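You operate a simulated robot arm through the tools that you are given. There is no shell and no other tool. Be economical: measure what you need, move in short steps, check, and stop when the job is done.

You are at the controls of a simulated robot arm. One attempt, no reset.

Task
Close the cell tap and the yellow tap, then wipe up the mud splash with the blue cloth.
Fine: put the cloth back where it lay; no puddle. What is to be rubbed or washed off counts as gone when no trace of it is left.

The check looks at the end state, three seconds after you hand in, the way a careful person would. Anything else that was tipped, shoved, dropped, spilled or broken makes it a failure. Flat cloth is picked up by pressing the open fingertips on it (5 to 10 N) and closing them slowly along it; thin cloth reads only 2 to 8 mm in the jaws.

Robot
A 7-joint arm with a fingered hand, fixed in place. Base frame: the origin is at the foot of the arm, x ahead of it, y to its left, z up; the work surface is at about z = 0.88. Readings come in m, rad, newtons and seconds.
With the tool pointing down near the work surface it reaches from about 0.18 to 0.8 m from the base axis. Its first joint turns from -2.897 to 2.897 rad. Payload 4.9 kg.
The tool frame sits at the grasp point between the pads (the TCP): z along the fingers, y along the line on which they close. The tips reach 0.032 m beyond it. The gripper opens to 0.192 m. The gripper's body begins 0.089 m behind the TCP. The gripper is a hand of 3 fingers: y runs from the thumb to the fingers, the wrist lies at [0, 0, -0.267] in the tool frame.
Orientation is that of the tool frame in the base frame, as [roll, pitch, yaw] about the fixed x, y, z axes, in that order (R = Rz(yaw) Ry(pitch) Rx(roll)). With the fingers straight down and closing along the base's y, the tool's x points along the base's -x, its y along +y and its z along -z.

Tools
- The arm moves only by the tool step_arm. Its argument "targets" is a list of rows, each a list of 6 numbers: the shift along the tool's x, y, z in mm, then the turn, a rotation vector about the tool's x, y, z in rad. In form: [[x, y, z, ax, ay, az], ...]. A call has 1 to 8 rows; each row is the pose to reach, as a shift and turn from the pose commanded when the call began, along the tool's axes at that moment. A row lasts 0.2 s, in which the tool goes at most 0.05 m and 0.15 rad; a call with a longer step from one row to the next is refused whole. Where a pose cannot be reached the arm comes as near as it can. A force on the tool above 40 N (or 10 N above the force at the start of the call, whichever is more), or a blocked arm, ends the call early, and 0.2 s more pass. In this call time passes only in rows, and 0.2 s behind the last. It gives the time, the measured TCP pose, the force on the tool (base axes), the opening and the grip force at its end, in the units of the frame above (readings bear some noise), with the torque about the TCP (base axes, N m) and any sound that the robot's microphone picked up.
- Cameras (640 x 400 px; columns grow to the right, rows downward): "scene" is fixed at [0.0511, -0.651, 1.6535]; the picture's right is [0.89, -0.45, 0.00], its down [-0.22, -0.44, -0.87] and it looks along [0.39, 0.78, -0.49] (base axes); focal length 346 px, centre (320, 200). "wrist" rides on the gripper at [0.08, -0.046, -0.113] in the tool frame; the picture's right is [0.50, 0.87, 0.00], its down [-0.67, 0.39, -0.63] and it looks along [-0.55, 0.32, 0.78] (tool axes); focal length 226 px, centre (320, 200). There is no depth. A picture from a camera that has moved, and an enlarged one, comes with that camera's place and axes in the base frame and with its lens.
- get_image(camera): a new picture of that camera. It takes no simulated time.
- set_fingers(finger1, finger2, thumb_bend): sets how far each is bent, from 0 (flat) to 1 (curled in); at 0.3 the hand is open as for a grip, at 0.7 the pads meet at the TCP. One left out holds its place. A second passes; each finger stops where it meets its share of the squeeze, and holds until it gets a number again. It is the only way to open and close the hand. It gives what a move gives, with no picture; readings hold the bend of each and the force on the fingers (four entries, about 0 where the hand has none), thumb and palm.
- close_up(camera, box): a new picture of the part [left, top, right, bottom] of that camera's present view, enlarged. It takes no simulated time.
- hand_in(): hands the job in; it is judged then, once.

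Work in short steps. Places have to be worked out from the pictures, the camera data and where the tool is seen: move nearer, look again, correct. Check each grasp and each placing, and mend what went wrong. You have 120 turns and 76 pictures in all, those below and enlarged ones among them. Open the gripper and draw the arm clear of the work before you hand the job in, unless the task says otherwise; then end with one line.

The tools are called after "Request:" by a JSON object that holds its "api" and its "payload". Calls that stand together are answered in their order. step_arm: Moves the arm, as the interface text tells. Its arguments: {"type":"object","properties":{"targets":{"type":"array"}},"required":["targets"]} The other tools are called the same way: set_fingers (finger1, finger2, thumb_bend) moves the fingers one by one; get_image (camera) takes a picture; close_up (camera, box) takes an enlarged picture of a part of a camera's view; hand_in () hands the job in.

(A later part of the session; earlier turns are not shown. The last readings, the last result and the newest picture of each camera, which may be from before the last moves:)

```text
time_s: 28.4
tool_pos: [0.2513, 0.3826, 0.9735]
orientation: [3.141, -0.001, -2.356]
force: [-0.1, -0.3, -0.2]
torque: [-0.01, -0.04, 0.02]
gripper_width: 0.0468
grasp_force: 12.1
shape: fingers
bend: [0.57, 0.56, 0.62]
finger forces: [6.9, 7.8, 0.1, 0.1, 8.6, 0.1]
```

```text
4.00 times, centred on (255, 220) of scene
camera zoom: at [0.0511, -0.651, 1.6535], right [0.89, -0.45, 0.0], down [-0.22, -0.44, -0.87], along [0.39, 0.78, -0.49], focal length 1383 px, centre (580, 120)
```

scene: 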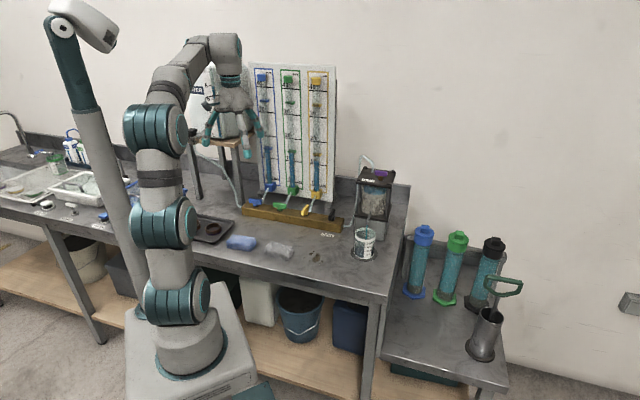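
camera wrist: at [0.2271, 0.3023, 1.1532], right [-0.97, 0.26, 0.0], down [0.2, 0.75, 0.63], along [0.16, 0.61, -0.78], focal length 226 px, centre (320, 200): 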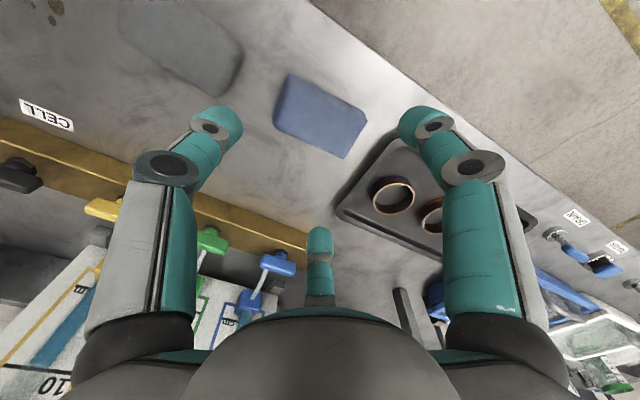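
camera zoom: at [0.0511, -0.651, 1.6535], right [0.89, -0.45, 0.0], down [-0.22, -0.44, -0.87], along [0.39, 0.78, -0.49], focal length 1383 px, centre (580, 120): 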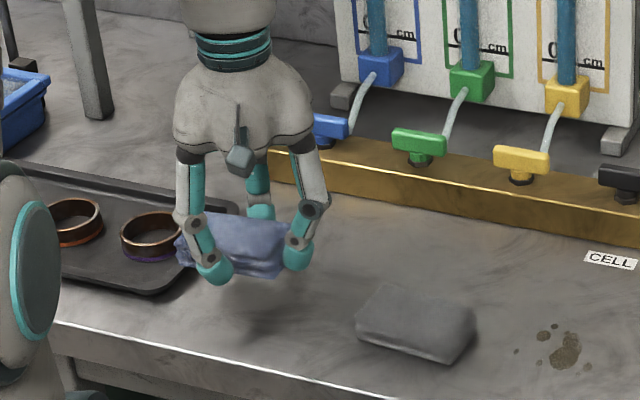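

The cloth is held and off the table. It slid about 15 mm left in the grip, which I note for putting it back. I carry it over the mud.

Request:
{"api": "step_arm", "payload": {"targets": [[-7, -40, -20, 0, 0, 0], [-14, -88, -20, 0, 0, 0], [-22, -136, -20, 0, 0, 0], [-30, -184, -20, 0, 0, 0], [-37, -232, -20, 0, 0, 0], [-44.5, -282, -20, 0, 0, 0]]}}

Request:
{"api": "get_image", "payload": {"camera": "wrist"}}

Request:
{"api": "close_up", "payload": {"camera": "scene", "box": [260, 170, 390, 270]}}

```text
refused: row 6 steps farther than a row can; nothing moved
```

```text
36 pictures are left
camera wrist: at [0.2282, 0.293, 1.0869], right [-0.97, 0.26, 0.0], down [0.2, 0.75, 0.63], along [0.16, 0.61, -0.78], focal length 226 px, centre (320, 200)
```

wrist: 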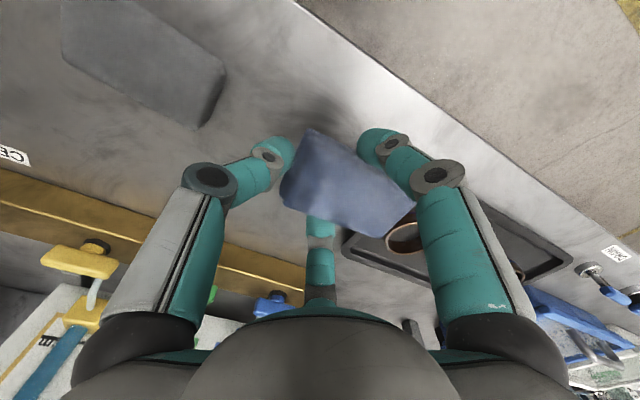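

```text
4.00 times, centred on (325, 220) of scene
camera zoom: at [0.0511, -0.651, 1.6535], right [0.89, -0.45, 0.0], down [-0.22, -0.44, -0.87], along [0.39, 0.78, -0.49], focal length 1383 px, centre (300, 120)
```

zoom: 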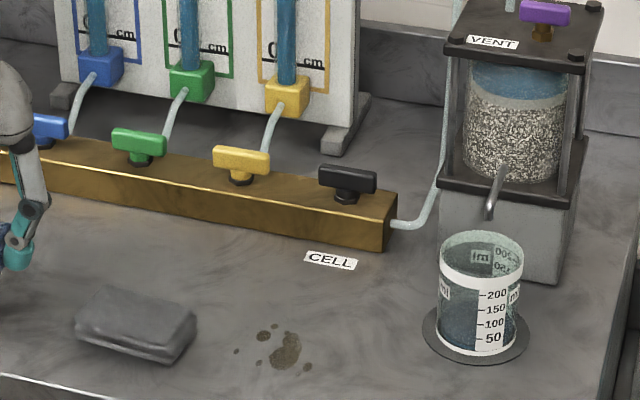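

One row was a touch too long, so I use seven rows.

Request:
{"api": "step_arm", "payload": {"targets": [[-6, -38, -20, 0, 0, 0], [-12, -78, -20, 0, 0, 0], [-18, -118, -20, 0, 0, 0], [-25, -160, -20, 0, 0, 0], [-31, -201, -20, 0, 0, 0], [-38, -242, -20, 0, 0, 0], [-44.5, -282, -20, 0, 0, 0]]}}

Request:
{"api": "get_image", "payload": {"camera": "wrist"}}

Request:
{"api": "close_up", "payload": {"camera": "scene", "box": [260, 170, 390, 270]}}

```text
time_s: 30.0
tool_pos: [0.4819, 0.2152, 0.9924]
orientation: [3.142, -0.001, -2.356]
force: [-0.2, 0.1, 0.3]
torque: [-0.04, -0.01, -0.01]
gripper_width: 0.0465
grasp_force: 11.5
shape: fingers
bend: [0.57, 0.56, 0.62]
finger forces: [6.9, 7.7, 0.1, 0.0, 8.7, 0.1]
```

```text
34 pictures are left
camera wrist: at [0.4591, 0.1252, 1.1057], right [-0.97, 0.26, 0.0], down [0.2, 0.75, 0.63], along [0.16, 0.61, -0.78], focal length 226 px, centre (320, 200)
```

wrist: 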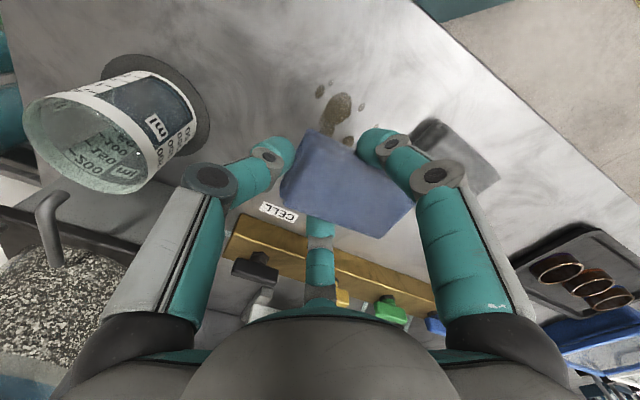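

```text
4.00 times, centred on (325, 220) of scene
camera zoom: at [0.0511, -0.651, 1.6535], right [0.89, -0.45, 0.0], down [-0.22, -0.44, -0.87], along [0.39, 0.78, -0.49], focal length 1383 px, centre (300, 120)
```

zoom: 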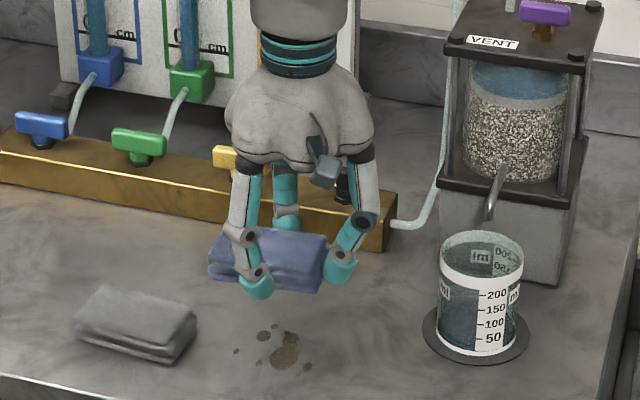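

The hand is over the mud. I lower until the cloth presses on the table.

Request:
{"api": "step_arm", "payload": {"targets": [[0, 0, 30, 0, 0, 0], [0, 0, 55, 0, 0, 0], [0, 0, 66, 0, 0, 0], [0, 0, 70, 0, 0, 0]]}}

Request:
{"api": "step_arm", "payload": {"targets": [[0, 0, 1.5, 0, 0, 0], [0, 0, 3, 0, 0, 0]]}}

```text
time_s: 31.0
tool_pos: [0.4826, 0.2142, 0.9227]
orientation: [3.142, 0.001, -2.359]
force: [0.7, -0.4, 2.6]
torque: [0.12, 0.01, 0.04]
gripper_width: 0.0465
grasp_force: 12.3
shape: fingers
bend: [0.57, 0.56, 0.62]
finger forces: [7.0, 9.6, 0.0, 0.0, 8.7, 0.0]
```

```text
time_s: 31.6
tool_pos: [0.4824, 0.2149, 0.9226]
orientation: [-3.139, 0.005, -2.356]
force: [-5.9, -2.2, 30.2]
torque: [-0.02, 1.21, -0.01]
gripper_width: 0.047
grasp_force: 25.1
shape: fingers
bend: [0.57, 0.56, 0.62]
finger forces: [28.7, 15.1, 0.0, 0.1, 7.9, 0.0]
```

That is 30 N, which is too much. I ease off by 2 mm.

Request:
{"api": "step_arm", "payload": {"targets": [[0, 0, -1, 0, 0, 0], [0, 0, -2, 0, 0, 0]]}}

```text
time_s: 32.2
tool_pos: [0.4823, 0.2159, 0.9216]
orientation: [3.141, 0.004, -2.355]
force: [-0.5, 0.8, 22.4]
torque: [0.7, 0.14, 0.02]
gripper_width: 0.0465
grasp_force: 22.8
shape: fingers
bend: [0.57, 0.56, 0.62]
finger forces: [12.8, 23.4, 0.0, 0.1, 8.8, 0.0]
```

Request:
{"api": "step_arm", "payload": {"targets": [[0, 0, -0.8, 0, 0, 0], [0, 0, -1.2, 0, 0, 0]]}}

```text
time_s: 32.8
tool_pos: [0.4816, 0.216, 0.9225]
orientation: [-3.141, 0.0, -2.356]
force: [1.4, 2.1, 12.2]
torque: [0.7, -0.2, -0.02]
gripper_width: 0.0462
grasp_force: 16.6
shape: fingers
bend: [0.57, 0.56, 0.62]
finger forces: [6.6, 18.1, 0.1, 0.0, 8.6, 0.0]
```

That gives 12 N of pressure. I start with strokes across the splash.

Request:
{"api": "step_arm", "payload": {"targets": [[-12, 0, 0, 0, 0, 0], [-24, 0, 0, 0, 0, 0], [-12, 0, 0, 0, 0, 0], [0, 0, 0, 0, 0, 0], [12, 0, 0, 0, 0, 0], [24, 0, 0, 0, 0, 0], [12, 0, 0, 0, 0, 0], [0, 0, 0, 0, 0, 0]]}}

Request:
{"api": "close_up", "payload": {"camera": "scene", "box": [260, 170, 390, 270]}}

Request:
{"api": "close_up", "payload": {"camera": "wrist", "box": [150, 40, 470, 240]}}

```text
time_s: 34.6
tool_pos: [0.482, 0.2145, 0.9233]
orientation: [3.141, 0.0, -2.355]
force: [0.0, -0.2, 0.7]
torque: [-0.06, 0.01, -0.03]
gripper_width: 0.0463
grasp_force: 11.7
shape: fingers
bend: [0.58, 0.56, 0.62]
finger forces: [7.1, 7.7, 0.0, 0.0, 8.5, 0.1]
```

```text
4.00 times, centred on (325, 220) of scene
camera zoom: at [0.0511, -0.651, 1.6535], right [0.89, -0.45, 0.0], down [-0.22, -0.44, -0.87], along [0.39, 0.78, -0.49], focal length 1383 px, centre (300, 120)
```

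zoom: 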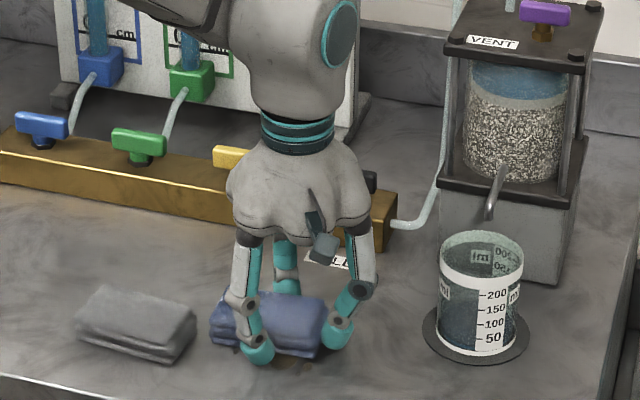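

```text
2.00 times, centred on (310, 140) of wrist
camera zoom: at [0.4584, 0.1255, 1.0368], right [-0.97, 0.26, 0.0], down [0.2, 0.75, 0.63], along [0.16, 0.61, -0.78], focal length 452 px, centre (340, 320)
```

zoom: 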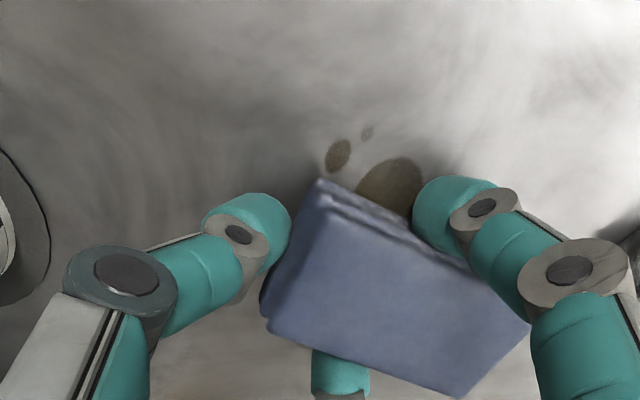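

Mud still shows at the front edge of the cloth and the force dropped to about 1 N. I move 20 mm toward the front and press again.

Request:
{"api": "step_arm", "payload": {"targets": [[10, 0, 0, 0, 0, 0], [20, 0, 0, 0, 0, 0], [20, 0, 1, 0, 0, 0], [20, 0, 2, 0, 0, 0]]}}

```text
time_s: 35.6
tool_pos: [0.4683, 0.2004, 0.9219]
orientation: [-3.141, 0.001, -2.356]
force: [-2.9, -0.8, 13.0]
torque: [0.13, 0.4, 0.01]
gripper_width: 0.0462
grasp_force: 18.2
shape: fingers
bend: [0.58, 0.56, 0.62]
finger forces: [14.9, 13.6, 0.0, 0.1, 8.3, 0.1]
```

Pressure is 13 N. I stroke back and forth.

Request:
{"api": "step_arm", "payload": {"targets": [[10, 0, 0, 0, 0, 0], [20, 0, 0, 0, 0, 0], [10, 0, 0.3, 0, 0, 0], [0, 0, 0.3, 0, 0, 0], [-10, 0, 0.3, 0, 0, 0], [-20, 0, 0.3, 0, 0, 0]]}}

Request:
{"api": "close_up", "payload": {"camera": "wrist", "box": [150, 40, 470, 240]}}

```text
time_s: 36.8
tool_pos: [0.4735, 0.2063, 0.9223]
orientation: [-3.14, -0.001, -2.355]
force: [0.6, -1.6, 4.2]
torque: [-0.02, 0.14, 0.03]
gripper_width: 0.0431
grasp_force: 13.0
shape: fingers
bend: [0.57, 0.57, 0.63]
finger forces: [11.4, 8.4, 0.0, 0.1, 6.3, 0.0]
stopped in row 6: the force on the tool passed its limit at 41 N (the readings are from after the stop); the commanded pose is now the measured one
```

```text
2.00 times, centred on (310, 140) of wrist
camera zoom: at [0.4507, 0.1165, 1.0359], right [-0.97, 0.26, 0.0], down [0.2, 0.75, 0.63], along [0.16, 0.61, -0.78], focal length 452 px, centre (340, 320)
```

zoom: 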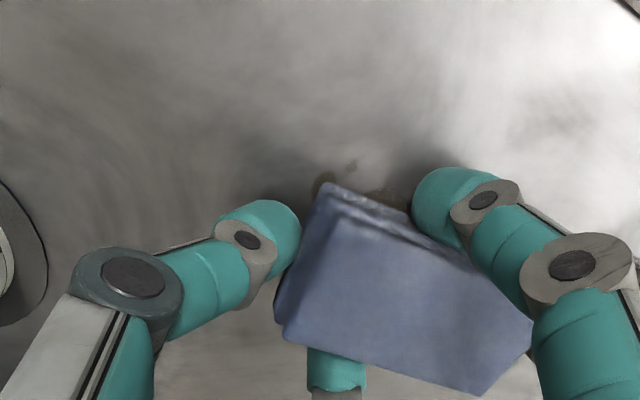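

The mud is fading where it was wiped. I continue with lighter pressure and reach further to the front.

Request:
{"api": "step_arm", "payload": {"targets": [[10, 0, 0.3, 0, 0, 0], [20, 0, 0.3, 0, 0, 0], [30, 0, 0.3, 0, 0, 0], [38, 0, 0.3, 0, 0, 0], [30, 0, 0.3, 0, 0, 0], [20, 0, 0.3, 0, 0, 0], [10, 0, 0.3, 0, 0, 0]]}}

Request:
{"api": "close_up", "payload": {"camera": "wrist", "box": [150, 40, 470, 240]}}

```text
time_s: 38.4
tool_pos: [0.4669, 0.1999, 0.9226]
orientation: [3.14, -0.002, -2.357]
force: [-5.8, -5.1, 22.2]
torque: [-0.48, 1.27, 0.13]
gripper_width: 0.0432
grasp_force: 19.0
shape: fingers
bend: [0.56, 0.57, 0.63]
finger forces: [26.9, 5.8, 0.1, 0.0, 5.4, 0.0]
```

```text
2.00 times, centred on (310, 140) of wrist
camera zoom: at [0.4432, 0.1094, 1.0359], right [-0.97, 0.26, 0.0], down [0.2, 0.75, 0.63], along [0.16, 0.61, -0.78], focal length 452 px, centre (340, 320)
```

zoom: 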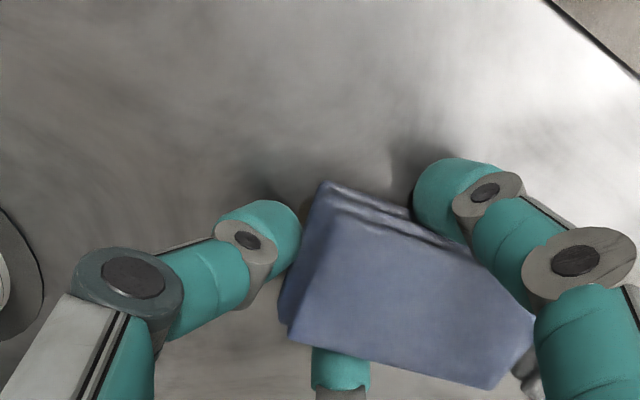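

I lift to inspect what remains.

Request:
{"api": "step_arm", "payload": {"targets": [[0, 0, -20, 0, 0, 0], [0, 0, -60, 0, 0, 0]]}}

Request:
{"api": "close_up", "payload": {"camera": "scene", "box": [270, 190, 390, 270]}}

Request:
{"api": "close_up", "payload": {"camera": "wrist", "box": [200, 20, 500, 240]}}

```text
time_s: 39.0
tool_pos: [0.4662, 0.1989, 0.9807]
orientation: [-3.14, -0.004, -2.356]
force: [-0.3, 0.4, -0.2]
torque: [-0.03, -0.03, 0.0]
gripper_width: 0.0426
grasp_force: 10.7
shape: fingers
bend: [0.57, 0.57, 0.64]
finger forces: [7.6, 7.9, 0.1, 0.1, 5.4, 0.1]
```

```text
5.00 times, centred on (330, 230) of scene
camera zoom: at [0.0511, -0.651, 1.6535], right [0.89, -0.45, 0.0], down [-0.22, -0.44, -0.87], along [0.39, 0.78, -0.49], focal length 1729 px, centre (270, 50)
```

zoom: 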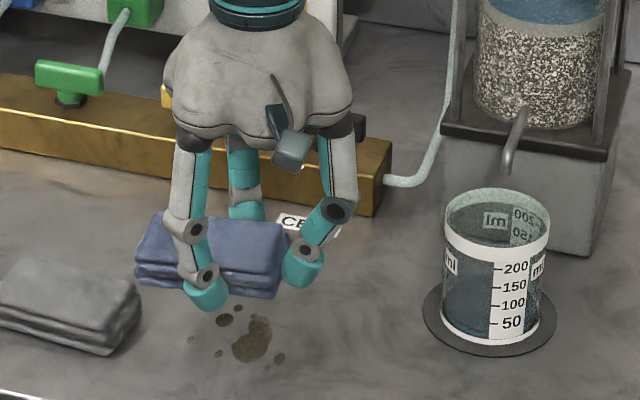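

```text
1.82 times, centred on (350, 130) of wrist
camera zoom: at [0.4431, 0.1094, 1.0943], right [-0.97, 0.26, 0.0], down [0.2, 0.75, 0.63], along [0.16, 0.61, -0.78], focal length 411 px, centre (266, 327)
```

zoom: 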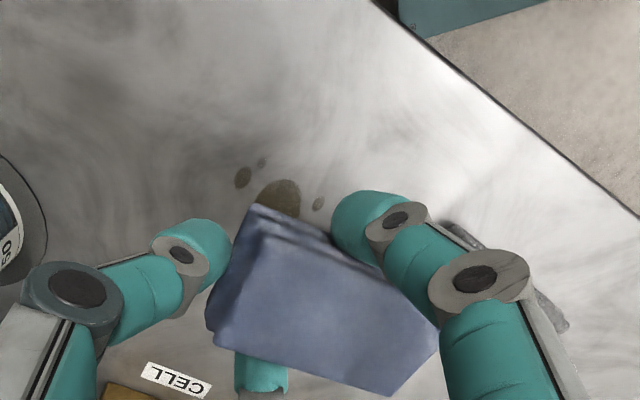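

The mud has hardly changed. The fingertips reach lower than the cloth and carry the load. I set the cloth down here, open, and regrip about 9 mm higher and better centred.

Request:
{"api": "step_arm", "payload": {"targets": [[0, 0, 30, 0, 0, 0], [0, 0, 50, 0, 0, 0], [0, 0, 57, 0, 0, 0]]}}

Request:
{"api": "set_fingers", "payload": {"finger1": 0.5, "finger2": 0.5, "thumb_bend": 0.5}}

Request:
{"api": "step_arm", "payload": {"targets": [[0, 3, -4, 0, 0, 0], [0, 8, -8, 0, 0, 0], [0, 12, -9, 0, 0, 0]]}}

Request:
{"api": "close_up", "payload": {"camera": "wrist", "box": [150, 40, 470, 240]}}

Request:
{"api": "close_up", "payload": {"camera": "scene", "box": [270, 190, 390, 270]}}

```text
time_s: 39.8
tool_pos: [0.4663, 0.1995, 0.924]
orientation: [-3.141, -0.001, -2.356]
force: [-0.6, 0.2, 0.3]
torque: [-0.02, -0.01, 0.03]
gripper_width: 0.0425
grasp_force: 10.5
shape: fingers
bend: [0.57, 0.57, 0.64]
finger forces: [7.6, 8.1, 0.1, 0.1, 5.5, 0.0]
```

```text
time_s: 40.8
tool_pos: [0.4659, 0.1995, 0.9246]
orientation: [-3.141, -0.003, -2.355]
force: [0.1, 0.7, 0.0]
torque: [0.0, 0.01, -0.01]
gripper_width: 0.0835
grasp_force: 0.1
shape: fingers
bend: [0.5, 0.5, 0.5]
finger forces: [0.0, 0.1, 0.1, 0.0, 0.0, 0.0]
```

```text
time_s: 41.6
tool_pos: [0.458, 0.2073, 0.9341]
orientation: [3.141, 0.0, -2.357]
force: [0.5, 0.0, -0.1]
torque: [0.01, 0.01, -0.03]
gripper_width: 0.0834
grasp_force: 0.0
shape: fingers
bend: [0.5, 0.5, 0.5]
finger forces: [0.1, 0.0, 0.1, 0.1, 0.0, 0.0]
```

```text
2.00 times, centred on (310, 140) of wrist
camera zoom: at [0.4347, 0.1179, 1.0474], right [-0.97, 0.26, 0.0], down [0.2, 0.75, 0.63], along [0.16, 0.61, -0.78], focal length 452 px, centre (340, 320)
```

zoom: 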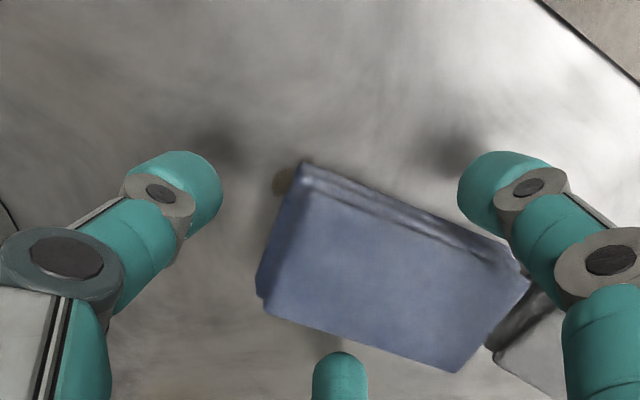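

```text
5.00 times, centred on (330, 230) of scene
camera zoom: at [0.0511, -0.651, 1.6535], right [0.89, -0.45, 0.0], down [-0.22, -0.44, -0.87], along [0.39, 0.78, -0.49], focal length 1729 px, centre (270, 50)
```

zoom: 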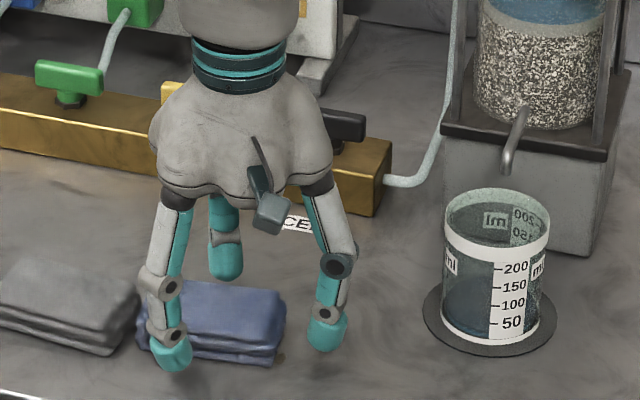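

The cloth lies flat. I shift 11 mm more toward its centre, lower 3 mm and grip.

Request:
{"api": "step_arm", "payload": {"targets": [[0, 6, 0, 0, 0, 0], [0, 11, 0, 0, 0, 0], [0, 11, 3, 0, 0, 0]]}}

Request:
{"api": "set_fingers", "payload": {"finger1": 0.56, "finger2": 0.56, "thumb_bend": 0.57}}

Request:
{"api": "set_fingers", "payload": {"finger1": 0.62, "finger2": 0.62, "thumb_bend": 0.65}}

Request:
{"api": "close_up", "payload": {"camera": "wrist", "box": [150, 40, 470, 240]}}

```text
time_s: 42.4
tool_pos: [0.4505, 0.2155, 0.9294]
orientation: [3.14, -0.003, -2.358]
force: [1.0, -0.2, 0.7]
torque: [0.0, -0.01, -0.02]
gripper_width: 0.0839
grasp_force: 0.1
shape: fingers
bend: [0.5, 0.5, 0.5]
finger forces: [0.0, 0.0, 0.1, 0.0, 0.1, 0.1]
```

```text
time_s: 43.4
tool_pos: [0.4504, 0.216, 0.9308]
orientation: [-3.141, -0.001, -2.355]
force: [0.1, -1.1, 0.6]
torque: [-0.05, 0.03, -0.04]
gripper_width: 0.061
grasp_force: 1.0
shape: fingers
bend: [0.55, 0.55, 0.56]
finger forces: [0.5, 0.5, 0.0, 0.0, 0.5, 0.1]
```

```text
time_s: 44.4
tool_pos: [0.4514, 0.2155, 0.9307]
orientation: [-3.141, -0.001, -2.357]
force: [1.3, 0.2, -0.3]
torque: [0.02, 0.0, -0.02]
gripper_width: 0.0431
grasp_force: 8.4
shape: fingers
bend: [0.58, 0.56, 0.63]
finger forces: [4.9, 6.5, 0.0, 0.0, 5.2, 0.1]
```

```text
2.00 times, centred on (310, 140) of wrist
camera zoom: at [0.4273, 0.1259, 1.044], right [-0.97, 0.26, 0.0], down [0.2, 0.75, 0.63], along [0.16, 0.61, -0.78], focal length 452 px, centre (340, 320)
```

zoom: 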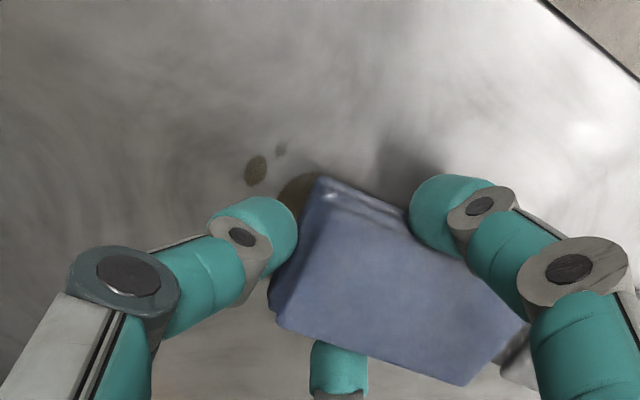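

All three grip again. I firm the grip, lift, and look at the gap to the grey cloth and at the cloth's lower edge.

Request:
{"api": "set_fingers", "payload": {"finger1": 0.66, "finger2": 0.66, "thumb_bend": 0.69}}

Request:
{"api": "step_arm", "payload": {"targets": [[0, 0, -10, 0, 0, 0], [0, -10, -30, 0, 0, 0], [0, -32, -40, 0, 0, 0]]}}

Request:
{"api": "close_up", "payload": {"camera": "scene", "box": [260, 190, 380, 270]}}

```text
time_s: 45.4
tool_pos: [0.4509, 0.2159, 0.93]
orientation: [3.141, -0.003, -2.356]
force: [0.4, -0.6, 0.8]
torque: [0.06, 0.09, -0.02]
gripper_width: 0.0381
grasp_force: 12.9
shape: fingers
bend: [0.59, 0.55, 0.64]
finger forces: [7.5, 8.9, 0.0, 0.1, 9.0, 0.0]
```

```text
time_s: 46.2
tool_pos: [0.4735, 0.1932, 0.9708]
orientation: [3.14, -0.004, -2.357]
force: [-0.4, 0.3, -0.6]
torque: [-0.01, -0.01, -0.02]
gripper_width: 0.0379
grasp_force: 12.7
shape: fingers
bend: [0.59, 0.55, 0.65]
finger forces: [7.5, 8.9, 0.0, 0.0, 9.2, 0.1]
```

```text
5.00 times, centred on (320, 230) of scene
camera zoom: at [0.0511, -0.651, 1.6535], right [0.89, -0.45, 0.0], down [-0.22, -0.44, -0.87], along [0.39, 0.78, -0.49], focal length 1729 px, centre (320, 50)
```

zoom: 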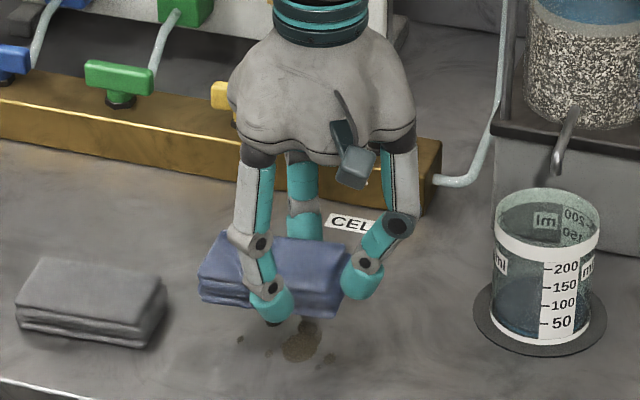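

The cloth's underside now hangs below the fingertips. The regrip nudged the grey cloth about 16 mm to the left; I will put that right afterwards. Now I lower onto the mud.

Request:
{"api": "step_arm", "payload": {"targets": [[0, 0, 20, 0, 0, 0], [0, 0, 34, 0, 0, 0], [0, 0, 38, 0, 0, 0], [0, 0, 40, 0, 0, 0]]}}

Request:
{"api": "step_arm", "payload": {"targets": [[0, 0, 1, 0, 0, 0], [0, 0, 2, 0, 0, 0]]}}

```text
time_s: 47.2
tool_pos: [0.4735, 0.1922, 0.931]
orientation: [3.14, 0.0, -2.356]
force: [0.5, 0.9, 0.9]
torque: [0.13, 0.04, -0.04]
gripper_width: 0.0381
grasp_force: 12.7
shape: fingers
bend: [0.59, 0.55, 0.65]
finger forces: [7.6, 9.0, 0.0, 0.1, 9.3, 0.0]
```

```text
time_s: 47.8
tool_pos: [0.4729, 0.1935, 0.9285]
orientation: [3.141, 0.0, -2.356]
force: [0.5, -2.0, 3.4]
torque: [0.18, 0.1, 0.0]
gripper_width: 0.0383
grasp_force: 13.6
shape: fingers
bend: [0.59, 0.55, 0.64]
finger forces: [7.5, 8.9, 0.1, 0.1, 9.5, 0.0]
```

The cloth is bearing softly now at 3.4 N. I press 1.5 mm more and stroke.

Request:
{"api": "step_arm", "payload": {"targets": [[0, 0, 1, 0, 0, 0], [0, 0, 1.6, 0, 0, 0], [10, 0, 1.6, 0, 0, 0], [20, 0, 1.6, 0, 0, 0], [10, 0, 1.6, 0, 0, 0], [0, 0, 1.6, 0, 0, 0]]}}

Request:
{"api": "close_up", "payload": {"camera": "wrist", "box": [150, 40, 470, 240]}}

```text
time_s: 49.2
tool_pos: [0.4727, 0.1935, 0.9271]
orientation: [3.141, -0.003, -2.357]
force: [-0.6, -0.1, 2.7]
torque: [0.11, 0.1, 0.1]
gripper_width: 0.0375
grasp_force: 13.1
shape: fingers
bend: [0.59, 0.55, 0.65]
finger forces: [9.3, 7.6, 0.1, 0.0, 8.4, 0.1]
```

```text
2.00 times, centred on (310, 140) of wrist
camera zoom: at [0.4494, 0.1033, 1.041], right [-0.97, 0.26, 0.0], down [0.2, 0.75, 0.63], along [0.16, 0.61, -0.78], focal length 452 px, centre (340, 320)
```

zoom: 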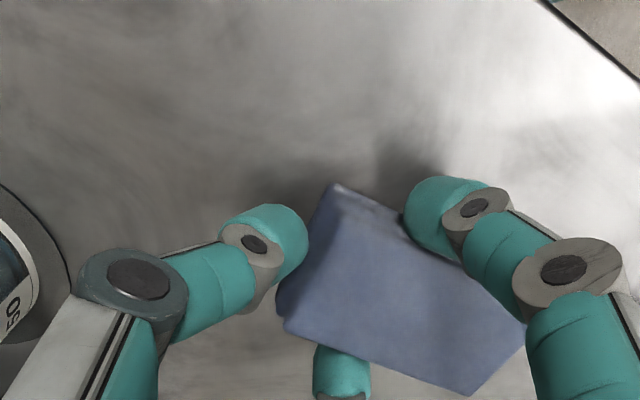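

I press a little more and continue with longer strokes.

Request:
{"api": "step_arm", "payload": {"targets": [[0, 0, 1.2, 0, 0, 0], [-13, 0, 1.2, 0, 0, 0], [-26, 0, 1.2, 0, 0, 0], [-13, 0, 1.2, 0, 0, 0], [0, 0, 1.2, 0, 0, 0], [12, 0, 1.2, 0, 0, 0], [22, 0, 1.2, 0, 0, 0], [10, 0, 1.2, 0, 0, 0]]}}

Request:
{"api": "step_arm", "payload": {"targets": [[0, 10, 0, 0, 0, 0], [0, 20, 0, 0, 0, 0], [0, 10, 0, 0, 0, 0], [0, 0, 0, 0, 0, 0], [0, -10, 0, 0, 0, 0], [0, -20, 0, 0, 0, 0], [0, -10, 0, 0, 0, 0], [0, 0, 0, 0, 0, 0]]}}

Request:
{"api": "step_arm", "payload": {"targets": [[0, 0, -25, 0, 0, 0], [0, 0, -60, 0, 0, 0], [-40, 0, -80, 0, 0, 0]]}}

Request:
{"api": "close_up", "payload": {"camera": "scene", "box": [260, 190, 380, 270]}}

Request:
{"api": "close_up", "payload": {"camera": "wrist", "box": [200, 20, 500, 240]}}

```text
time_s: 51.0
tool_pos: [0.4656, 0.1846, 0.9261]
orientation: [3.141, -0.001, -2.357]
force: [-2.5, -2.5, 7.3]
torque: [0.03, 0.19, 0.07]
gripper_width: 0.0374
grasp_force: 13.8
shape: fingers
bend: [0.58, 0.55, 0.65]
finger forces: [10.0, 7.8, 0.1, 0.0, 9.0, 0.0]
```

```text
time_s: 52.8
tool_pos: [0.466, 0.1868, 0.9257]
orientation: [3.141, 0.001, -2.355]
force: [0.9, -0.4, 3.0]
torque: [0.08, -0.01, -0.03]
gripper_width: 0.0367
grasp_force: 12.8
shape: fingers
bend: [0.59, 0.55, 0.65]
finger forces: [7.6, 8.2, 0.1, 0.1, 9.3, 0.0]
```

```text
time_s: 53.6
tool_pos: [0.4926, 0.2136, 1.0048]
orientation: [3.141, -0.002, -2.356]
force: [-0.6, 0.7, -0.1]
torque: [-0.01, -0.02, 0.01]
gripper_width: 0.0367
grasp_force: 11.5
shape: fingers
bend: [0.59, 0.55, 0.65]
finger forces: [7.5, 8.2, 0.0, 0.0, 8.0, 0.1]
```

```text
5.00 times, centred on (320, 230) of scene
camera zoom: at [0.0511, -0.651, 1.6535], right [0.89, -0.45, 0.0], down [-0.22, -0.44, -0.87], along [0.39, 0.78, -0.49], focal length 1729 px, centre (320, 50)
```

zoom: 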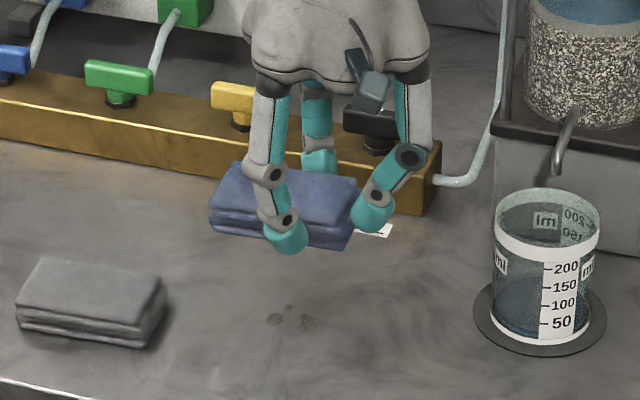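

```text
1.82 times, centred on (350, 130) of wrist
camera zoom: at [0.4704, 0.1241, 1.1186], right [-0.97, 0.26, 0.0], down [0.2, 0.75, 0.63], along [0.16, 0.61, -0.78], focal length 411 px, centre (266, 327)
```

zoom: 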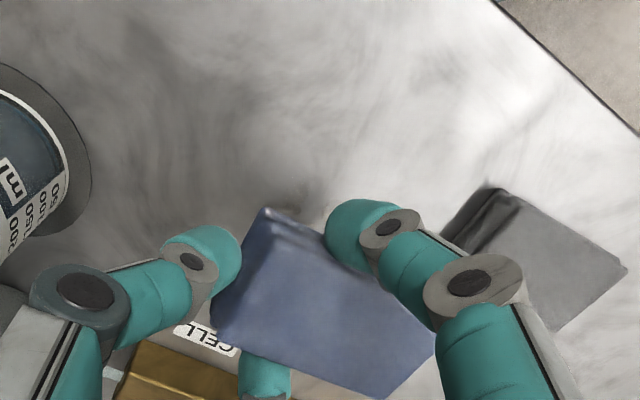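

Only faint traces remain, a bit further back, near (0.478, 0.237). I lower here and wipe that zone.

Request:
{"api": "step_arm", "payload": {"targets": [[0, 5, 40, 0, 0, 0], [-3, 8, 68, 0, 0, 0], [-5, 8, 75, 0, 0, 0], [-5, 8, 79, 0, 0, 0]]}}

Request:
{"api": "step_arm", "payload": {"targets": [[-12, 0, 0.5, 0, 0, 0], [-24, 0, 0.5, 0, 0, 0], [-12, 0, 0.5, 0, 0, 0], [0, 0, 0.5, 0, 0, 0], [12, 0, 0.5, 0, 0, 0], [24, 0, 0.5, 0, 0, 0], [12, 0, 0.5, 0, 0, 0], [0, 0, 0.5, 0, 0, 0]]}}

Request:
{"api": "step_arm", "payload": {"targets": [[0, 8, 0, 0, 0, 0], [0, 16, 0, 0, 0, 0], [0, 6, 0, 0, 0, 0], [0, -6, 0, 0, 0, 0], [0, -18, 0, 0, 0, 0], [0, -26, 0, 0, 0, 0], [0, -13, 0, 0, 0, 0], [0, 0, 0, 0, 0, 0]]}}

Request:
{"api": "step_arm", "payload": {"targets": [[-12, 0, 0, 0, 0, 0], [-22, 0, 0, 0, 0, 0], [-10, 0, 0, 0, 0, 0], [6, 0, 0, 0, 0, 0], [20, 0, 0, 0, 0, 0], [32, 0, 0, 0, 0, 0], [16, 0, 0, 0, 0, 0], [0, 0, 0, 0, 0, 0]]}}

Request:
{"api": "step_arm", "payload": {"targets": [[0, 0, -30, 0, 0, 0], [-20, 0, -60, 0, 0, 0], [-50, 0, -85, 0, 0, 0]]}}

Request:
{"api": "close_up", "payload": {"camera": "scene", "box": [280, 220, 350, 270]}}

```text
time_s: 54.6
tool_pos: [0.4925, 0.2227, 0.9266]
orientation: [-3.141, 0.001, -2.355]
force: [-1.0, 0.0, 1.1]
torque: [0.02, 0.0, 0.0]
gripper_width: 0.0366
grasp_force: 11.5
shape: fingers
bend: [0.59, 0.55, 0.65]
finger forces: [7.7, 8.1, 0.1, 0.1, 7.9, 0.1]
```

```text
time_s: 56.4
tool_pos: [0.492, 0.2227, 0.9253]
orientation: [3.14, -0.001, -2.356]
force: [-0.5, 0.0, 0.7]
torque: [0.08, 0.07, 0.08]
gripper_width: 0.0365
grasp_force: 12.0
shape: fingers
bend: [0.59, 0.55, 0.65]
finger forces: [8.2, 7.8, 0.0, 0.0, 7.9, 0.0]
```

```text
time_s: 58.2
tool_pos: [0.4918, 0.2229, 0.9261]
orientation: [3.14, 0.0, -2.356]
force: [-0.1, -1.5, 1.2]
torque: [0.05, -0.01, -0.02]
gripper_width: 0.0368
grasp_force: 12.1
shape: fingers
bend: [0.59, 0.55, 0.65]
finger forces: [7.5, 8.2, 0.0, 0.0, 8.1, 0.0]
```

```text
time_s: 60.0
tool_pos: [0.4914, 0.2239, 0.9258]
orientation: [-3.141, -0.001, -2.356]
force: [-0.2, 0.2, 0.5]
torque: [0.02, 0.04, 0.05]
gripper_width: 0.0365
grasp_force: 12.2
shape: fingers
bend: [0.59, 0.55, 0.65]
finger forces: [8.2, 7.8, 0.0, 0.0, 7.7, 0.0]
```

```text
time_s: 60.8
tool_pos: [0.5272, 0.2584, 1.0113]
orientation: [-3.141, -0.002, -2.357]
force: [-0.7, 1.1, -0.1]
torque: [-0.05, 0.01, 0.01]
gripper_width: 0.0365
grasp_force: 11.7
shape: fingers
bend: [0.59, 0.55, 0.66]
finger forces: [7.7, 8.2, 0.0, 0.1, 7.7, 0.0]
```

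```text
8.00 times, centred on (315, 245) of scene
camera zoom: at [0.0511, -0.651, 1.6535], right [0.89, -0.45, 0.0], down [-0.22, -0.44, -0.87], along [0.39, 0.78, -0.49], focal length 2766 px, centre (360, -160)
```

zoom: 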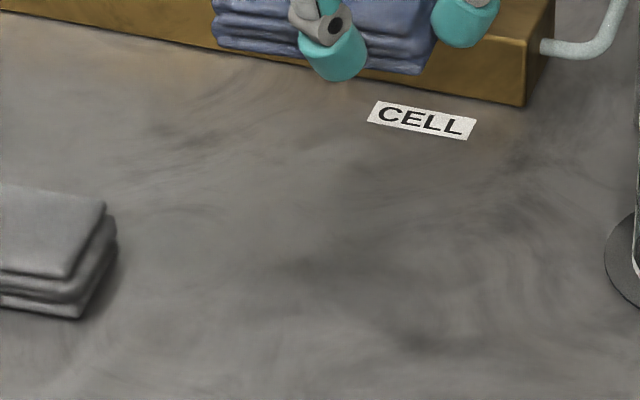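

The table looks clean from here. I cross-check with the wrist camera.

Request:
{"api": "close_up", "payload": {"camera": "wrist", "box": [230, 40, 430, 170]}}

```text
3.08 times, centred on (330, 105) of wrist
camera zoom: at [0.5047, 0.1688, 1.1245], right [-0.97, 0.26, 0.0], down [0.2, 0.75, 0.63], along [0.16, 0.61, -0.78], focal length 696 px, centre (289, 492)
```

zoom: 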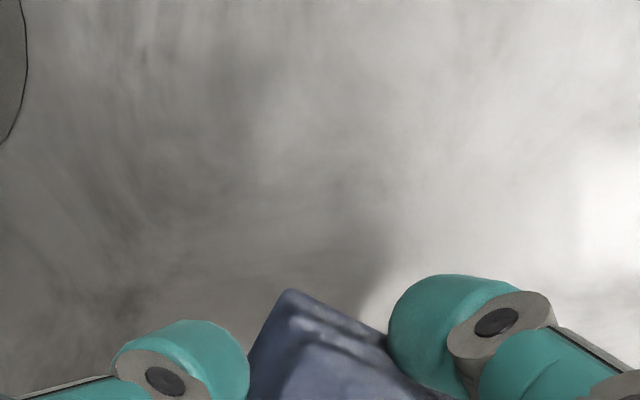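

It is clean there too. I run one last firmer pass over the whole area for certainty.

Request:
{"api": "step_arm", "payload": {"targets": [[40, 0, 0, 0, 0, 0], [68, 0, 30, 0, 0, 0], [68, 0, 70, 0, 0, 0], [68, 0, 86, 0, 0, 0], [68, 0, 88, 0, 0, 0]]}}

Request:
{"api": "step_arm", "payload": {"targets": [[15, 5, 0, 0, 0, 0], [28, 5, 0, 0, 0, 0], [10, 5, 0, 0, 0, 0], [-10, 5, 0, 0, 0, 0], [-28, 0, 0, 0, 0, 0], [-10, -10, 0, 0, 0, 0], [10, -15, 0, 0, 0, 0], [28, -15, 0, 0, 0, 0]]}}

Request:
{"api": "step_arm", "payload": {"targets": [[0, 15, 0, 0, 0, 0], [-14, 30, 0, 0, 0, 0], [-28, 30, 0, 0, 0, 0], [-28, 15, 0, 0, 0, 0], [-28, 0, 0, 0, 0, 0], [-28, 0, -20, 0, 0, 0], [-28, 0, -60, 0, 0, 0]]}}

Request:
{"api": "get_image", "payload": {"camera": "wrist"}}

```text
time_s: 62.0
tool_pos: [0.4805, 0.2111, 0.9239]
orientation: [-3.141, -0.001, -2.356]
force: [-2.6, -2.3, 10.2]
torque: [0.06, 0.22, 0.0]
gripper_width: 0.0363
grasp_force: 12.7
shape: fingers
bend: [0.59, 0.55, 0.66]
finger forces: [9.2, 8.2, 0.0, 0.0, 8.2, 0.1]
```

```text
time_s: 63.8
tool_pos: [0.4699, 0.179, 0.9226]
orientation: [3.141, 0.0, -2.357]
force: [1.3, 2.6, 5.3]
torque: [0.14, -0.02, -0.04]
gripper_width: 0.0355
grasp_force: 12.4
shape: fingers
bend: [0.59, 0.55, 0.66]
finger forces: [7.6, 9.9, 0.0, 0.1, 7.8, 0.0]
```

```text
time_s: 65.4
tool_pos: [0.4902, 0.1994, 0.983]
orientation: [3.141, -0.002, -2.357]
force: [0.4, -0.1, -0.7]
torque: [-0.01, -0.03, -0.01]
gripper_width: 0.0351
grasp_force: 11.6
shape: fingers
bend: [0.58, 0.55, 0.66]
finger forces: [7.7, 8.2, 0.0, 0.1, 7.3, 0.0]
```

```text
17 pictures are left
camera wrist: at [0.4665, 0.1092, 1.097], right [-0.97, 0.26, 0.0], down [0.2, 0.75, 0.63], along [0.16, 0.61, -0.78], focal length 226 px, centre (320, 200)
```

wrist: 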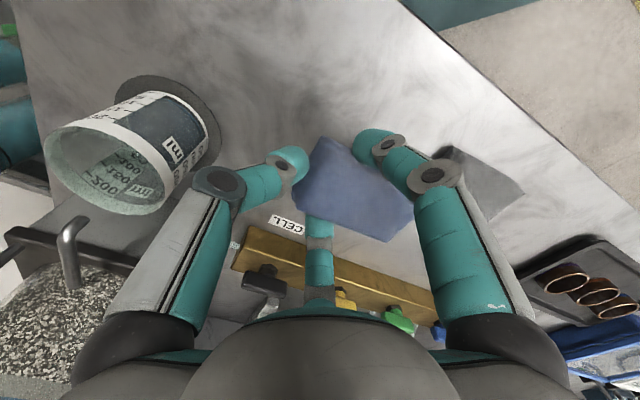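

The table is clean. I carry the cloth back over its home, above the grey cloth and higher than its top.

Request:
{"api": "step_arm", "payload": {"targets": [[5, 39, -17, 0, 0, 0], [10, 78, -17, 0, 0, 0], [15, 117, -17, 0, 0, 0], [20, 156, -17, 0, 0, 0], [26, 195, -17, 0, 0, 0], [31, 234, -17, 0, 0, 0], [36, 273, -17, 0, 0, 0]]}}

Request:
{"api": "step_arm", "payload": {"targets": [[0, 0, 30, 0, 0, 0], [0, 0, 55, 0, 0, 0]]}}

Request:
{"api": "close_up", "payload": {"camera": "scene", "box": [190, 170, 320, 270]}}

```text
time_s: 67.0
tool_pos: [0.2711, 0.3663, 0.9986]
orientation: [-3.141, -0.002, -2.357]
force: [-0.7, 0.4, -0.3]
torque: [-0.01, -0.04, -0.01]
gripper_width: 0.0353
grasp_force: 11.3
shape: fingers
bend: [0.58, 0.55, 0.66]
finger forces: [7.6, 8.1, 0.0, 0.0, 7.2, 0.1]
```

```text
time_s: 67.6
tool_pos: [0.2716, 0.3677, 0.9451]
orientation: [-3.14, 0.0, -2.357]
force: [0.4, 0.4, -1.0]
torque: [-0.02, -0.01, 0.03]
gripper_width: 0.0351
grasp_force: 11.0
shape: fingers
bend: [0.58, 0.55, 0.66]
finger forces: [7.6, 7.9, 0.1, 0.1, 7.2, 0.1]
```

```text
4.00 times, centred on (255, 220) of scene
camera zoom: at [0.0511, -0.651, 1.6535], right [0.89, -0.45, 0.0], down [-0.22, -0.44, -0.87], along [0.39, 0.78, -0.49], focal length 1383 px, centre (580, 120)
```

zoom: 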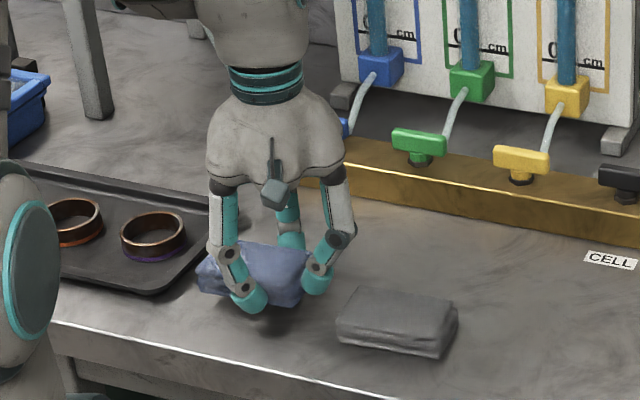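

The cloth would sit about 16 mm left of its spot, and the displaced grey cloth leaves no room for the thumb further right. I set the blue cloth down here, and afterwards slide first the grey and then the blue cloth right with one finger. I lower and release with only a small thumb opening.

Request:
{"api": "step_arm", "payload": {"targets": [[0, 0, 10, 0, 0, 0], [0, 0, 17.5, 0, 0, 0]]}}

Request:
{"api": "set_fingers", "payload": {"finger1": 0.5, "finger2": 0.5, "thumb_bend": 0.6}}

Request:
{"api": "close_up", "payload": {"camera": "wrist", "box": [100, 40, 470, 240]}}

```text
time_s: 68.2
tool_pos: [0.271, 0.3667, 0.9279]
orientation: [-3.141, -0.001, -2.357]
force: [-0.7, -0.1, -0.5]
torque: [-0.01, -0.03, -0.01]
gripper_width: 0.035
grasp_force: 11.8
shape: fingers
bend: [0.58, 0.55, 0.66]
finger forces: [7.6, 8.0, 0.0, 0.1, 7.1, 0.1]
```

```text
time_s: 69.2
tool_pos: [0.2707, 0.3684, 0.9274]
orientation: [3.141, 0.0, -2.355]
force: [-0.5, 0.9, 0.0]
torque: [0.0, -0.01, -0.01]
gripper_width: 0.0636
grasp_force: 0.0
shape: fingers
bend: [0.5, 0.5, 0.6]
finger forces: [0.1, 0.0, 0.1, 0.1, 0.0, 0.1]
```

```text
1.73 times, centred on (285, 140) of wrist
camera zoom: at [0.2482, 0.2777, 1.0414], right [-0.97, 0.26, 0.0], down [0.2, 0.75, 0.63], along [0.16, 0.61, -0.78], focal length 391 px, centre (380, 304)
```

zoom: 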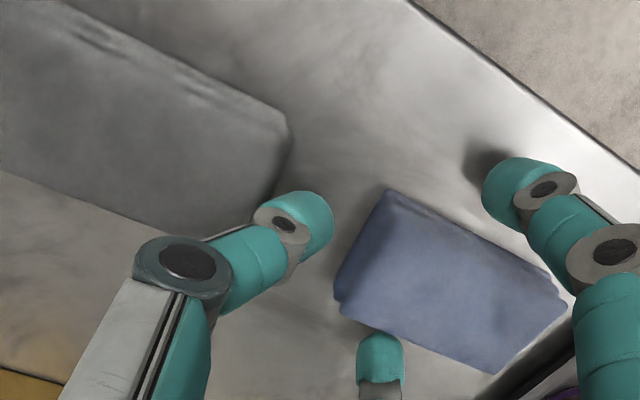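

The cloth is released and the thumb is free on both sides. I lift straight up and measure both cloths.

Request:
{"api": "step_arm", "payload": {"targets": [[0, 0, -20, 0, 0, 0], [0, 0, -60, 0, 0, 0], [0, 30, -105, 0, 0, 0], [0, 60, -145, 0, 0, 0], [-20, 90, -180, 0, 0, 0]]}}

Request:
{"api": "close_up", "payload": {"camera": "scene", "box": [190, 170, 320, 270]}}

```text
refused: row 3 steps farther than a row can; nothing moved
```

```text
4.00 times, centred on (255, 220) of scene
camera zoom: at [0.0511, -0.651, 1.6535], right [0.89, -0.45, 0.0], down [-0.22, -0.44, -0.87], along [0.39, 0.78, -0.49], focal length 1383 px, centre (580, 120)
```

zoom: 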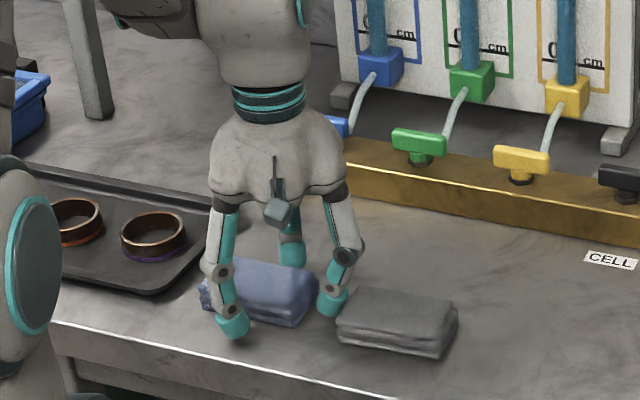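

The blue cloth lies only about 8 mm left of its spot, and the thumb already stands between the cloths. I open finger1 for clearance, shift the thumb to the grey cloth's mid-line, and push the grey cloth right.

Request:
{"api": "set_fingers", "payload": {"finger1": 0.38}}

Request:
{"api": "step_arm", "payload": {"targets": [[-7, 0, -1, 0, 0, 0], [-14, 0, -2, 0, 0, 0], [-14, -7, -2, 0, 0, 0], [-14, -14, -2, 0, 0, 0], [-14, -20, -2, 0, 0, 0]]}}

Request:
{"api": "close_up", "payload": {"camera": "scene", "box": [190, 170, 320, 270]}}

Request:
{"api": "close_up", "payload": {"camera": "wrist", "box": [100, 40, 470, 240]}}

```text
time_s: 70.2
tool_pos: [0.2723, 0.3676, 0.9281]
orientation: [3.141, -0.004, -2.356]
force: [-0.1, -0.3, -0.6]
torque: [0.0, 0.01, 0.0]
gripper_width: 0.0917
grasp_force: 0.0
shape: fingers
bend: [0.38, 0.5, 0.6]
finger forces: [0.1, 0.0, 0.0, 0.0, 0.2, 0.0]
```

```text
time_s: 71.4
tool_pos: [0.2953, 0.3644, 0.9297]
orientation: [3.139, -0.002, -2.354]
force: [-0.3, -0.1, 0.1]
torque: [0.02, 0.02, -0.01]
gripper_width: 0.0914
grasp_force: 0.1
shape: fingers
bend: [0.38, 0.5, 0.6]
finger forces: [0.0, 0.0, 0.1, 0.0, 0.4, 0.1]
```

```text
4.00 times, centred on (255, 220) of scene
camera zoom: at [0.0511, -0.651, 1.6535], right [0.89, -0.45, 0.0], down [-0.22, -0.44, -0.87], along [0.39, 0.78, -0.49], focal length 1383 px, centre (580, 120)
```

zoom: 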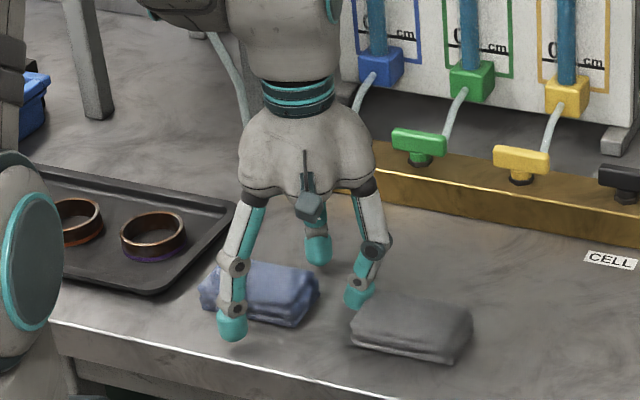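

```text
1.73 times, centred on (285, 140) of wrist
camera zoom: at [0.2721, 0.2733, 1.043], right [-0.97, 0.26, 0.0], down [0.2, 0.75, 0.63], along [0.16, 0.61, -0.78], focal length 391 px, centre (380, 304)
```

zoom: 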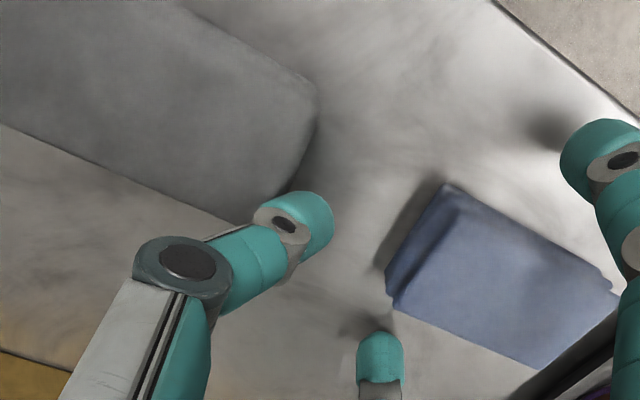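

The grey cloth is back to within about 5 mm, pushed slightly off-centre at the rear. I back off, shift the thumb forward 15 mm and push the last bit.

Request:
{"api": "step_arm", "payload": {"targets": [[0, 4, 0, 0, 0, 0], [8, 4, 0, 0, 0, 0], [15, 4, 0, 0, 0, 0], [15, -1, 0, 0, 0, 0], [15, -5, 0, 0, 0, 0]]}}

Request:
{"api": "close_up", "payload": {"camera": "scene", "box": [190, 170, 320, 270]}}

```text
time_s: 72.6
tool_pos: [0.2887, 0.3499, 0.9304]
orientation: [-3.141, -0.002, -2.359]
force: [-0.3, 0.8, -0.6]
torque: [0.04, 0.03, 0.03]
gripper_width: 0.0916
grasp_force: 0.4
shape: fingers
bend: [0.38, 0.5, 0.6]
finger forces: [0.1, 0.0, 0.0, 0.0, 0.4, 0.0]
```

```text
4.00 times, centred on (255, 220) of scene
camera zoom: at [0.0511, -0.651, 1.6535], right [0.89, -0.45, 0.0], down [-0.22, -0.44, -0.87], along [0.39, 0.78, -0.49], focal length 1383 px, centre (580, 120)
```

zoom: 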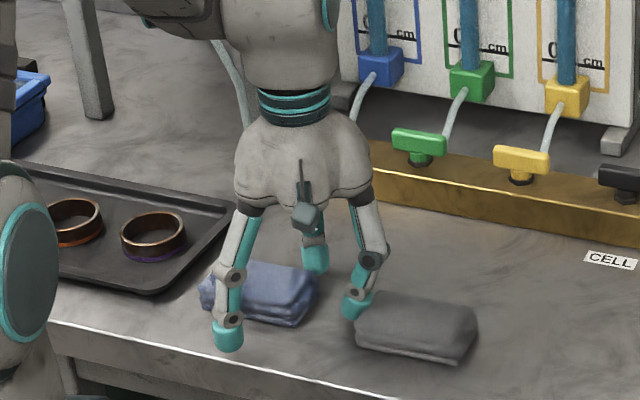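

The grey cloth is back where it lay to within a few millimetres, and the blue is within about 8 mm of its spot. I back the thumb off, lift straight up and check everything.

Request:
{"api": "step_arm", "payload": {"targets": [[-2, 6, 0, 0, 0, 0], [-2, 6, -30, 0, 0, 0], [-2, 6, -75, 0, 0, 0], [-2, 6, -120, 0, 0, 0], [-2, 6, -165, 0, 0, 0], [-2, 6, -210, 0, 0, 0]]}}

Request:
{"api": "step_arm", "payload": {"targets": [[0, 40, -10, 0, 0, 0], [0, 80, -20, 0, 0, 0], [0, 120, -30, 0, 0, 0]]}}

Request:
{"api": "close_up", "payload": {"camera": "scene", "box": [215, 220, 345, 280]}}

Request:
{"api": "get_image", "payload": {"camera": "scene"}}

```text
time_s: 74.0
tool_pos: [0.284, 0.3559, 1.1405]
orientation: [3.141, -0.002, -2.357]
force: [-0.4, -0.3, 0.2]
torque: [-0.04, 0.01, 0.01]
gripper_width: 0.0916
grasp_force: 0.1
shape: fingers
bend: [0.38, 0.5, 0.6]
finger forces: [0.0, 0.1, 0.0, 0.0, 0.1, 0.0]
```

```text
time_s: 74.8
tool_pos: [0.2011, 0.4385, 1.1713]
orientation: [3.141, -0.001, -2.357]
force: [-0.1, -0.5, 0.1]
torque: [-0.03, 0.01, -0.01]
gripper_width: 0.0918
grasp_force: 0.0
shape: fingers
bend: [0.38, 0.5, 0.6]
finger forces: [0.1, 0.0, 0.0, 0.0, 0.0, 0.0]
```

```text
4.92 times, centred on (280, 250) of scene
camera zoom: at [0.0511, -0.651, 1.6535], right [0.89, -0.45, 0.0], down [-0.22, -0.44, -0.87], along [0.39, 0.78, -0.49], focal length 1702 px, centre (517, -46)
```

zoom: 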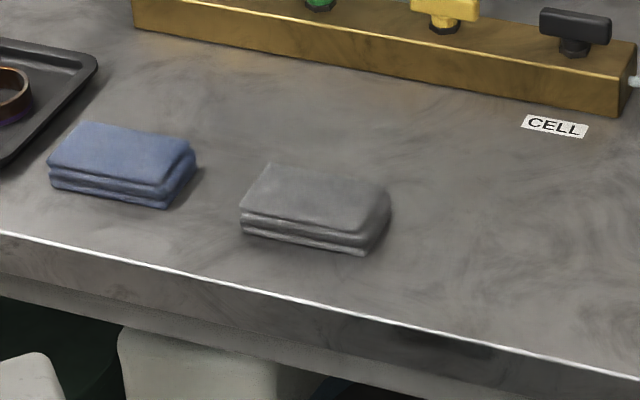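

```text
9 pictures are left
```

scene: 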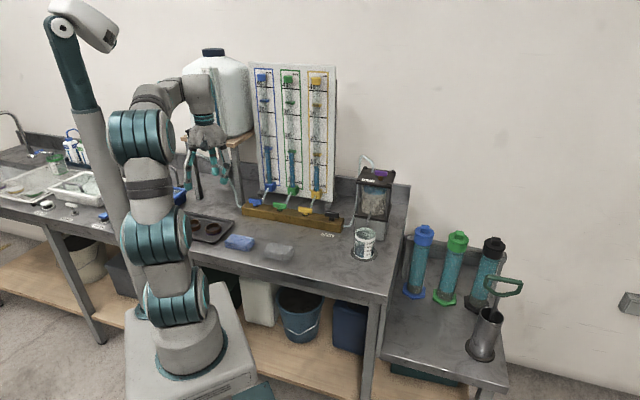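

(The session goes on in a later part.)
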